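You operate a simulated robot arm through the tools that you are given. There is no shell and no other tool. Be economical: measure what you need, move in short steps, check, and stop when the job is done.

Carry out the task below with a simulated robot arm. There is one attempt and no reset: what you move stays moved.

TASK
Put the humidity card from the top of the steel stand and the wick from the top of the steel stand in the grey tray.
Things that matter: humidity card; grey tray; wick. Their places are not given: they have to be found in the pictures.

The check looks at the end state, three seconds after you hand in, the way a careful person would. Anything else that was tipped, shoved, dropped, spilled or broken makes it a failure.

THE ROBOT
A 6-joint arm with a two-finger parallel gripper, fixed in place. Base frame: the origin is at the foot of the arm, x ahead of it, y to its left, z up. Readings come in mm, degrees, newtons and seconds.
With the tool pointing down near the work surface it reaches from about 240 to 640 mm from the base axis. Its first joint turns from -66.0 to 66.0 degrees. Payload 2.7 kg.
Tool frame: the origin (TCP) lies between the finger pads and is the grasp point; the fingertips stand 23 mm ahead of it; z points along the fingers, y is the line along which they close. The gripper opens to 94 mm. The fingers are 38 mm wide and 10 mm thick; the gripper's body (54 by 96 mm) begins 39 mm behind the TCP.
Orientation is told as [roll, pitch, yaw] about the base's x, y, z axes, in that order, counted from this pose: with the fingers straight down and closing along the base's y, the tool's x points along the base's -x, its y along +y and its z along -z.

THE INTERFACE
- The arm moves only by the tool step_arm. Its argument "commands" is a list of rows, each an object of numbers (a shift or turn left out is 0, a gripper value left out holds the last): "claw": the gripper command, from -1 (fully open) to 1 (shut), values between in proportion; "tx", "ty", "tz": the shift along the base's x, y, z in mm; "ax", "ay", "az": the turn, a rotation vector about the base's x, y, z in degrees. In form: [{"claw": .., "tx": .., "ty": .., "tz": .., "ax": .., "ay": .., "az": ..}, ...]. A call has 1 to 12 rows; each row shifts and turns the commanded pose from where the row before left it. A row lasts 0.2 s, in which the tool goes at most 50 mm and 8.6 degrees; a call with a longer step from one row to the next is refused whole, and so is a gripper value outside its range. Where a pose cannot be reached the arm comes as near as it can. A force on the tool above 40 N (or 10 N above the force at the start of the call, whichever is more), or a blocked arm, ends the call early, and 0.2 s more pass. Each finger travels about 45 mm/s and halts on what it meets, pressing with about 41 N; the grip force reading is that of the motor and also rises with nothing between the fingers. The clock runs only during rows and for 0.2 s after the last one: add rows that do not move to give the fingers time. The reply holds the time, the measured pose of the TCP, the force on the tool along the base axes, the opening and the grip force, in the units named above and with some noise.
- Cameras (640 x 400 px; columns grow to the right, rows downward): "scene" is fixed at [77.3, -431, 1402.8]; the picture's right is [0.76, -0.64, 0.00], its down [-0.38, -0.46, -0.80] and it looks along [0.52, 0.61, -0.60] (base axes); focal length 350 px, centre (320, 200). "wrist" rides on the gripper at [-39, 0, -44] in the tool frame; the picture's right is [0.00, -1.00, 0.00], its down [0.97, 0.00, -0.24] and it looks along [0.24, 0.00, 0.97] (tool axes); focal length 218 px, centre (320, 200).
- capture(camera): a new picture of that camera. The clock stands still meanwhile.
- probe_pixels(camera, pixels): for up to 12 pixels [column, row] of the newest picture of that camera ("zoom" is the newest enlarged one), the place [x, y, z] in the base frame of the surface seen there, good to about 2 mm. The clock stands still meanwhile.
- inspect(camera, box): a new picture of the part [left, top, right, bottom] of that camera's present view, enlarged. The clock stands still meanwhile.
- finish_job(): hands the job in; it is judged then, once.

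Keep the steps short. Do not move on a guess: measure, check each grasp and each placing, and mend mistakes. In all there are 60 turns and 22 pictures (those below and enlarged ones count). Leave the gripper open and the arm clear of the work at the hand-in unless told otherwise, and finish with a single line.

The tools are called as name(argument=value, ...) on one line, values as JSON. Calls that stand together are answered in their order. step_arm: Moves the arm, as the interface text tells. Its arguments: {"type":"object","properties":{"commands":{"type":"array","items":{"type":"object","properties":{"claw":{"type":"number"},"tx":{"type":"number"},"ty":{"type":"number"},"tz":{"type":"number"},"ax":{"type":"number"},"ay":{"type":"number"},"az":{"type":"number"}}}}},"required":["commands"]} The other tools are called the same way: capture (camera) takes a picture; probe_pixels (camera, pixels) gives the place of the surface under pixels of a picture; inspect (camera, box) takes an enlarged picture of a part of a camera's view; finish_job () hands the job in.

At the start:

```text
time_s: 0.0
tool_pos: [478.8, -52.2, 1103.6]
tool_rot: [0.0, 0.0, 0.0]
force: [0.0, 0.4, -0.2]
opening: 93.9
finger_force: 0.0
```

scene: 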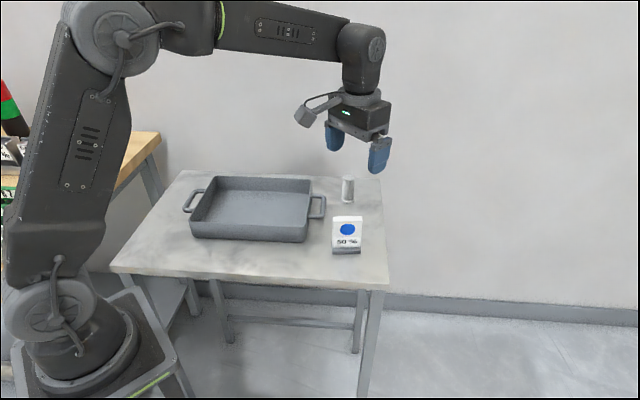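
wrist: 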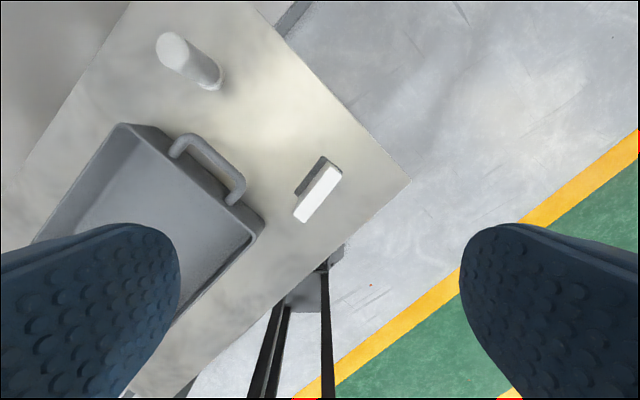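

I see the tray, the white card standing up (scene about 347,235) and a white cylinder, the wick (348,190). First I enlarge the scene and measure.

inspect(camera="scene", box=[170, 160, 410, 310])

probe_pixels(camera="wrist", pixels=[[172, 48], [210, 75], [325, 170], [335, 177], [301, 217], [318, 193], [350, 220], [407, 180], [130, 125], [262, 222], [241, 182], [110, 200]])

```text
2.67 times, centred on (290, 235) of scene
```

zoom: 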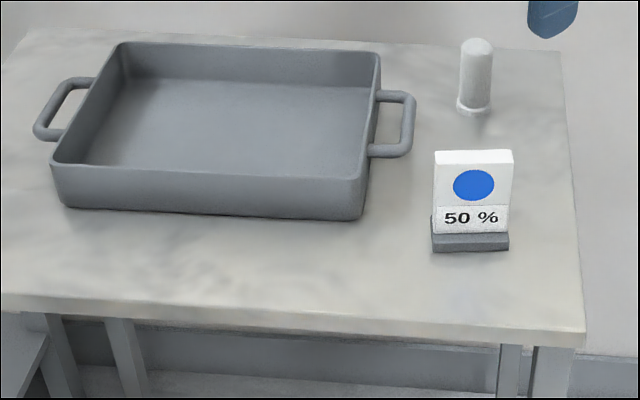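

```text
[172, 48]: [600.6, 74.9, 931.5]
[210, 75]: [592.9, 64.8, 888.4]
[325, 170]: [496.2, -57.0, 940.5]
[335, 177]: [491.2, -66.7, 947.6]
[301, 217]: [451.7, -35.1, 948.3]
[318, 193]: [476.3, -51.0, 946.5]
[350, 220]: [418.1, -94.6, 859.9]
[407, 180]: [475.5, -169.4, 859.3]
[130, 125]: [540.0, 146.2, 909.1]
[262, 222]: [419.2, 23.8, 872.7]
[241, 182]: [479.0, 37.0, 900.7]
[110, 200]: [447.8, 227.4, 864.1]
```

The card stands on a dark strip, and the wick has a small foot. I measure their extents and the tray in the zoom picture.

probe_pixels(camera="zoom", pixels=[[437, 154], [510, 154], [436, 212], [506, 228], [434, 247], [507, 247], [434, 232], [477, 43], [462, 75], [488, 75], [475, 108], [458, 108]])

probe_pixels(camera="zoom", pixels=[[55, 165], [366, 178], [380, 55], [122, 45], [240, 130], [110, 155], [340, 150], [395, 152], [410, 97], [340, 85], [140, 85], [470, 235]])

inspect(camera="wrist", box=[140, 20, 380, 245])

```text
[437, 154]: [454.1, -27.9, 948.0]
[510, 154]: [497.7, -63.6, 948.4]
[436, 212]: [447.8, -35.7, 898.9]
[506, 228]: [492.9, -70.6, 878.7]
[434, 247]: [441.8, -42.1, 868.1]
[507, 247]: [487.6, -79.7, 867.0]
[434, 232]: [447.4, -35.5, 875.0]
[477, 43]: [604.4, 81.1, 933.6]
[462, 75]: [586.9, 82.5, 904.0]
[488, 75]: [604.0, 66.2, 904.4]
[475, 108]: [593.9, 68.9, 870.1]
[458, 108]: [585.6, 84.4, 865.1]
```

```text
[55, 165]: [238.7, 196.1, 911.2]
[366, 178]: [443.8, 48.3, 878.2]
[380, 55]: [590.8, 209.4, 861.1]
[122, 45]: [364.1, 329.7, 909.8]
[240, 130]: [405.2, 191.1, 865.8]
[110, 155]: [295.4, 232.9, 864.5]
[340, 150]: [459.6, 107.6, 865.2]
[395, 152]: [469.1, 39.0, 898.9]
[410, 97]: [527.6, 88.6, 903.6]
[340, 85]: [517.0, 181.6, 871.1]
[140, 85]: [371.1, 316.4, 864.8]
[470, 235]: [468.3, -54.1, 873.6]
```

```text
1.78 times, centred on (260, 132) of wrist
```

zoom: 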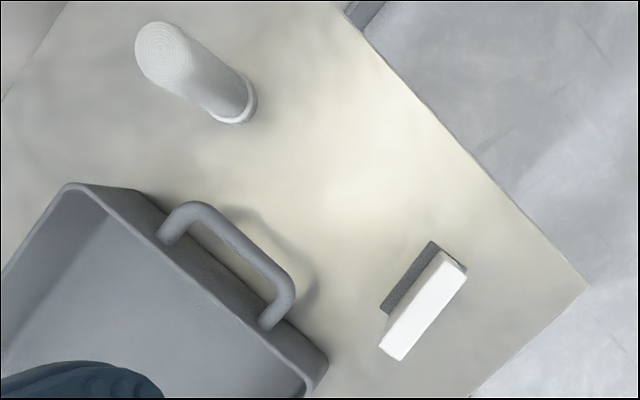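

The card's centre is about (475.5, -48), its thickness about 13 mm, its normal along (0.64, 0.77), its top at z 948. I turn the gripper by -40° so it closes along the thickness, and come down to z 1000, above the card.

step_arm(commands=[{"claw": -1, "tx": -3.3, "ty": 4, "tz": -20, "az": -8}, {"tz": -20, "az": -8}, {"tz": -20, "az": -8}, {"tz": -20, "az": -8}, {"tz": -23.6, "az": -8}, {}])

capture(camera="wrist")

```text
time_s: 1.4
tool_pos: [477.5, -46.9, 1001.3]
tool_rot: [0.0, 0.0, -40.2]
force: [0.7, 0.3, -0.7]
opening: 94.1
finger_force: 0.1
```

```text
17 pictures are left
```

wrist: 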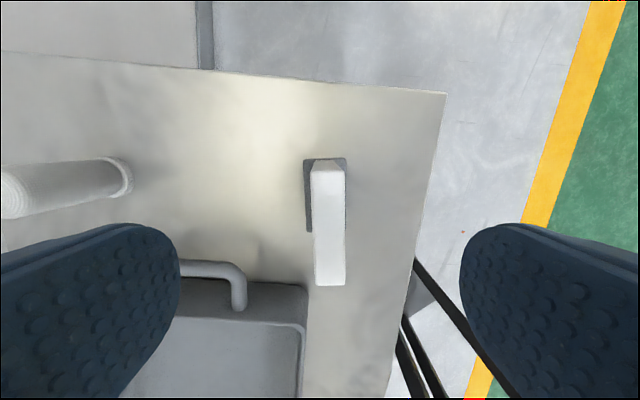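

The gripper is square to the card, whose top shows at columns 310–346. I probe its top edge and the foot for centring.

probe_pixels(camera="wrist", pixels=[[318, 180], [340, 180], [317, 280], [343, 280], [330, 225], [307, 165], [308, 220], [344, 162], [10, 190], [125, 180]])

```text
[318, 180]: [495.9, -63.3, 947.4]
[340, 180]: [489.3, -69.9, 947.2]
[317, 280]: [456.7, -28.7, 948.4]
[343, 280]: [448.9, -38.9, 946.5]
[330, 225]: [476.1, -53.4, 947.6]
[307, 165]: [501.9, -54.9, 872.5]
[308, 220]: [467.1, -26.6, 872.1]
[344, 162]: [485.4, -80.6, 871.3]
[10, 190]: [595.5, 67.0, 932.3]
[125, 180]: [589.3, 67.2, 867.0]
```

Card top centre is about (473, -50.2). I shift there and lower to z 922 (tips at 899, foot top at 872), then close.

step_arm(commands=[{"tx": -4.8, "ty": -3.3}, {"tz": -26}, {"tz": -26}, {"tz": -26}, {}, {"claw": 0.4}, {}, {}, {}])

step_arm(commands=[{"claw": 0.6}, {"claw": 0.7}, {"claw": 0.75}, {"claw": 0.8}, {}, {}])

```text
time_s: 3.4
tool_pos: [473.1, -51.8, 923.4]
tool_rot: [0.0, 0.1, -40.1]
force: [-0.4, -0.8, 0.3]
opening: 28.0
finger_force: 0.1
```

```text
time_s: 4.8
tool_pos: [472.5, -51.5, 921.8]
tool_rot: [0.0, 0.0, -40.0]
force: [-0.5, -1.0, 1.2]
opening: 15.1
finger_force: 40.7
```

The fingers halted at 15.1 mm with a 40.7 N grip, so the card is held. I lift a little and look.

step_arm(commands=[{"tz": 10}, {"tz": 20}, {"tz": 30}, {"tz": 30}, {}])

inspect(camera="scene", box=[170, 110, 410, 260])

```text
time_s: 6.0
tool_pos: [473.4, -50.2, 1012.6]
tool_rot: [0.0, 0.0, -40.0]
force: [0.4, -0.5, -0.2]
opening: 15.4
finger_force: 41.6
```

```text
2.67 times, centred on (290, 185) of scene
```

zoom: 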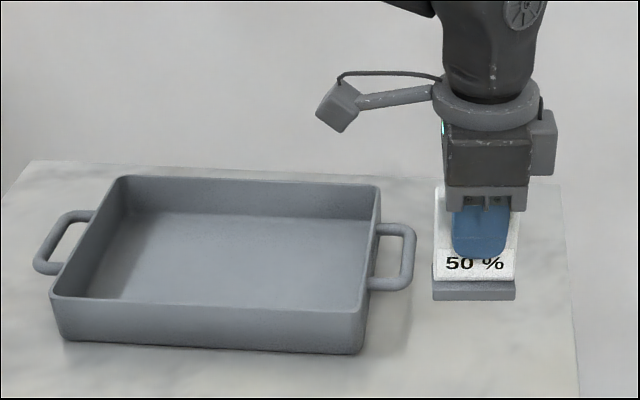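

The card and its foot rise together (bottom at about z 950, above the tray rim at 911). I carry it over the left part of the tray at (362, 214).

step_arm(commands=[{"tx": -14, "ty": 33}, {"tx": -14, "ty": 33}, {"tx": -14, "ty": 33}, {"tx": -14, "ty": 33}, {"tx": -14, "ty": 33}, {"tx": -14, "ty": 33}, {"tx": -14, "ty": 33}, {"tx": -13, "ty": 33}, {}])

inspect(camera="scene", box=[170, 110, 410, 260])

```text
time_s: 8.0
tool_pos: [361.5, 214.8, 1011.6]
tool_rot: [0.1, -0.1, -40.1]
force: [0.5, 0.5, -0.7]
opening: 15.4
finger_force: 40.7
```

```text
2.67 times, centred on (290, 185) of scene
```

zoom: 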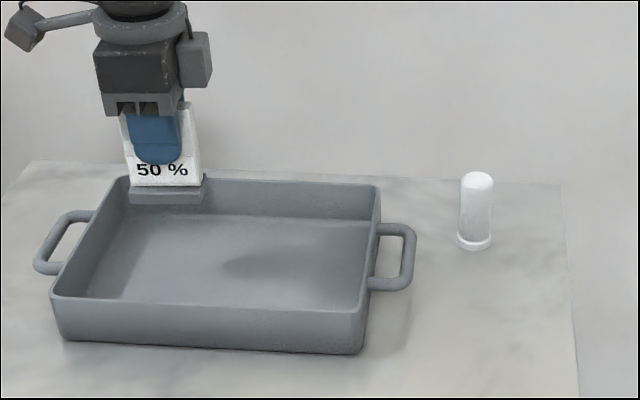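

It is above the tray floor, well within the walls. I lower it to just above the floor, then creep.

step_arm(commands=[{"tz": -25}, {"tz": -25}, {"tz": -20}, {"tz": -8}, {}])

step_arm(commands=[{"tz": -2}, {"tz": -2}, {"tz": -2}, {}])

```text
time_s: 9.2
tool_pos: [361.9, 212.3, 934.7]
tool_rot: [0.0, 0.0, -40.0]
force: [0.8, -0.3, -1.0]
opening: 15.4
finger_force: 41.2
```

```text
time_s: 10.2
tool_pos: [361.1, 211.8, 927.0]
tool_rot: [0.0, 0.0, -40.0]
force: [-0.2, 0.3, -0.6]
opening: 15.3
finger_force: 40.6
```

step_arm(commands=[{"tz": -1}, {"tz": -1}, {}])

inspect(camera="scene", box=[180, 130, 340, 230])

```text
time_s: 11.0
tool_pos: [362.8, 212.8, 927.7]
tool_rot: [0.1, -0.1, -39.9]
force: [-0.2, -4.9, 14.4]
opening: 15.4
finger_force: 41.1
```

```text
4.00 times, centred on (260, 180) of scene
```

zoom: 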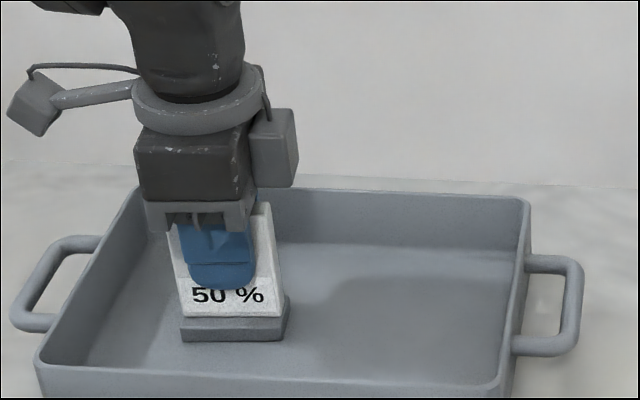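

The force rose to 14 N upward: the foot is on the tray floor. I open moderately (fingers clear of the walls) and rise straight up.

step_arm(commands=[{"tz": 1, "claw": 0.6}, {"claw": 0.4}, {"claw": 0.2}, {"claw": 0.1}, {}, {}, {"tz": 15}, {"tz": 25}, {"tz": 35}, {"tz": 35}, {}])

inspect(camera="scene", box=[170, 110, 410, 260])

```text
time_s: 13.4
tool_pos: [360.7, 213.4, 1035.7]
tool_rot: [0.1, -0.1, -40.0]
force: [-0.4, 0.0, -0.1]
opening: 42.3
finger_force: 0.0
```

```text
2.67 times, centred on (290, 185) of scene
```

zoom: 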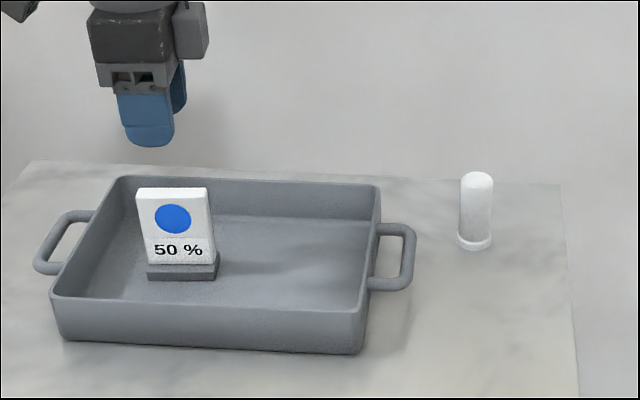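

The card stands upright in the tray. Next I move the open gripper above the wick at about (598, 74).

step_arm(commands=[{"tx": 34, "ty": -20, "claw": -0.3}, {"tx": 34, "ty": -20}, {"tx": 34, "ty": -20}, {"tx": 34, "ty": -20}, {"tx": 34, "ty": -20}, {"tx": 34, "ty": -20}, {"tx": 33, "ty": -19}, {"tz": -20}, {}])

capture(camera="wrist")

```text
time_s: 15.4
tool_pos: [598.2, 73.3, 1016.8]
tool_rot: [0.0, 0.1, -40.0]
force: [-0.7, -0.1, 0.2]
opening: 61.1
finger_force: 0.0
```

```text
12 pictures are left
```

wrist: 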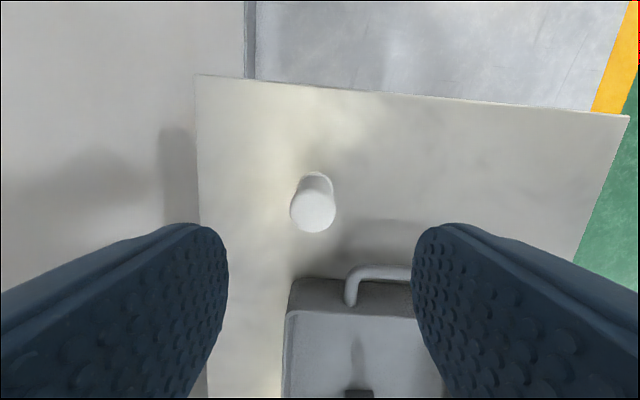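

The wick's top shows as a disc at columns 290–336, rows 188–232. I probe its edges to centre.

probe_pixels(camera="wrist", pixels=[[313, 210], [293, 211], [333, 211], [313, 229], [313, 192], [317, 174], [304, 182], [330, 182], [285, 200], [350, 300], [360, 270]])

```text
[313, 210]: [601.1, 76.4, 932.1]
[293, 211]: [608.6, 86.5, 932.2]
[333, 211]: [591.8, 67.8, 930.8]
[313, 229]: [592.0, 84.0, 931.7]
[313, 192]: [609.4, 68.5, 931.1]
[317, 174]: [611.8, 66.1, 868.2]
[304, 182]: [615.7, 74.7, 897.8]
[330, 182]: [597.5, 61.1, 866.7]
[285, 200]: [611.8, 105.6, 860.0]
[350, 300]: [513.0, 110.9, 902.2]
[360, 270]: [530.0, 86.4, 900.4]
```

The wick's centre is (600.5, 76.5), diameter about 25 mm, top at 932. I shift 2–3 mm, lower to z 908 and close gently.

step_arm(commands=[{"tx": 2.3, "ty": 3.2}, {"tz": -30}, {"tz": -30}, {"tz": -30}, {"tz": -18.6}, {}, {"claw": 0.0}, {"claw": 0.2}, {}, {}])

step_arm(commands=[{"claw": 0.35}, {"claw": 0.42}, {"claw": 0.5}, {}, {}])

```text
time_s: 17.6
tool_pos: [602.8, 76.5, 906.9]
tool_rot: [0.0, -0.1, -40.0]
force: [-0.7, -0.4, 0.4]
opening: 37.6
finger_force: 0.1
```

```text
time_s: 18.8
tool_pos: [600.6, 74.5, 907.2]
tool_rot: [0.1, 0.0, -40.0]
force: [-0.2, -0.2, 1.2]
opening: 28.7
finger_force: 41.0
```

Halted at 28.7 mm with 41 N: the wick is held. I lift 100 mm and look.

step_arm(commands=[{"tz": 10}, {"tz": 20}, {"tz": 30}, {"tz": 40}, {}])

inspect(camera="scene", box=[170, 110, 410, 260])

```text
time_s: 20.0
tool_pos: [601.2, 76.0, 1009.4]
tool_rot: [-0.1, 0.0, -40.0]
force: [-0.3, -0.2, -1.5]
opening: 28.8
finger_force: 40.9
```

```text
2.67 times, centred on (290, 185) of scene
```

zoom: 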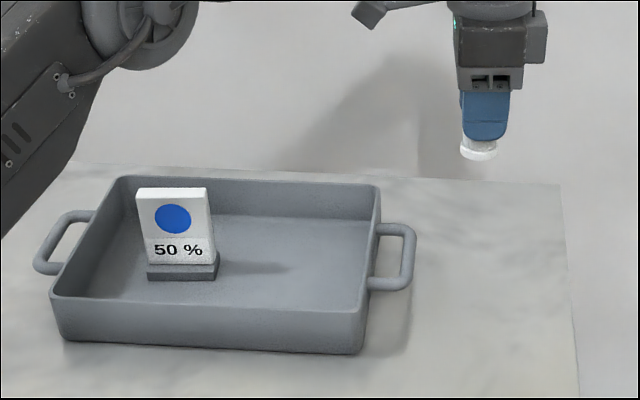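

The wick is held with its foot at about z 960. I carry it over the right half of the tray at (450, 150).

step_arm(commands=[{"tx": -30, "ty": 15}, {"tx": -30, "ty": 15}, {"tx": -30, "ty": 15}, {"tx": -30, "ty": 15}, {"tx": -31, "ty": 14}, {}, {"tz": -30}, {"tz": -30}, {"tz": -24}, {}])

inspect(camera="scene", box=[170, 110, 410, 260])

```text
time_s: 22.2
tool_pos: [448.1, 150.7, 923.3]
tool_rot: [0.0, 0.1, -39.9]
force: [0.3, 0.2, -0.5]
opening: 28.8
finger_force: 41.3
```

```text
2.67 times, centred on (290, 185) of scene
```

zoom: 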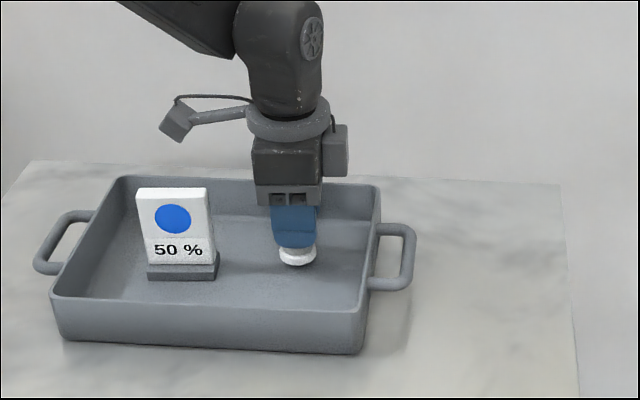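

Clear of the card and the walls; the foot is about 10 mm above the floor. I creep down to contact.

step_arm(commands=[{"tz": -4}, {"tz": -2}, {"tz": -2}, {}])

step_arm(commands=[{"tz": -1}, {"tz": -1}, {}])

```text
time_s: 23.2
tool_pos: [449.5, 151.3, 915.7]
tool_rot: [0.0, 0.1, -40.0]
force: [0.0, 0.3, -0.8]
opening: 28.9
finger_force: 41.2
```

```text
time_s: 24.0
tool_pos: [449.6, 150.4, 914.7]
tool_rot: [-0.1, 0.0, -39.9]
force: [0.1, 0.3, -0.5]
opening: 28.7
finger_force: 41.1
```

step_arm(commands=[{"tz": -1}, {}])

step_arm(commands=[{"tz": -1}, {}])

```text
time_s: 24.6
tool_pos: [448.9, 151.5, 912.8]
tool_rot: [-0.1, 0.0, -40.0]
force: [-0.2, 0.2, -0.3]
opening: 29.0
finger_force: 40.7
```

```text
time_s: 25.2
tool_pos: [449.5, 151.0, 912.0]
tool_rot: [0.0, 0.0, -39.9]
force: [-0.4, 0.6, -0.5]
opening: 28.7
finger_force: 41.4
```

No contact yet; it is due at about z 912. One more millimetre at a time.

step_arm(commands=[{"tz": -1}, {}])

step_arm(commands=[{"tz": -0.7}, {}])

```text
time_s: 25.8
tool_pos: [448.5, 151.8, 912.0]
tool_rot: [0.1, -0.2, -40.0]
force: [0.3, 0.0, 1.8]
opening: 28.6
finger_force: 40.9
```

```text
time_s: 26.4
tool_pos: [449.4, 152.3, 910.7]
tool_rot: [0.2, -0.1, -39.9]
force: [-1.8, 0.6, 8.1]
opening: 28.6
finger_force: 40.9
```

Contact at 8 N. I open gently and rise straight up, then look.

step_arm(commands=[{"tz": 0.7, "claw": 0.3}, {"claw": 0.1}, {"claw": -0.1}, {}, {}, {"tz": 15}, {"tz": 30}, {"tz": 40}, {"tz": 40}, {"claw": -1, "tz": 20}, {}, {}])

inspect(camera="scene", box=[170, 110, 410, 260])

```text
time_s: 29.0
tool_pos: [449.9, 149.4, 1056.1]
tool_rot: [0.0, 0.1, -40.1]
force: [0.6, -0.6, 0.7]
opening: 93.8
finger_force: 0.0
```

```text
2.67 times, centred on (290, 185) of scene
```

zoom: 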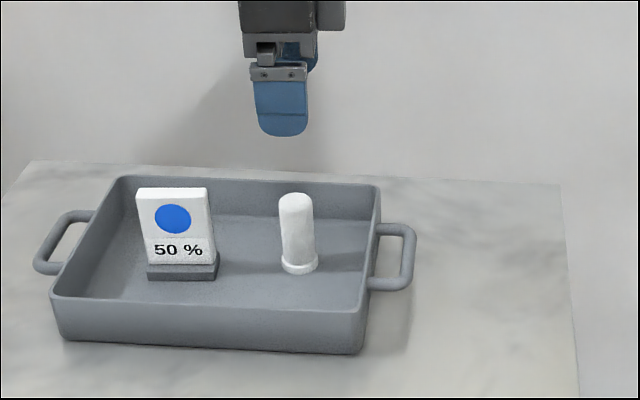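

Both objects stand in the tray, which has not moved; the gripper is open and clear. I hand in.

finish_job()

```text
The job is handed in.
```

The humidity card and the wick are both standing upright in the grey tray, nothing else was disturbed, and the job is handed in with the gripper open and clear.
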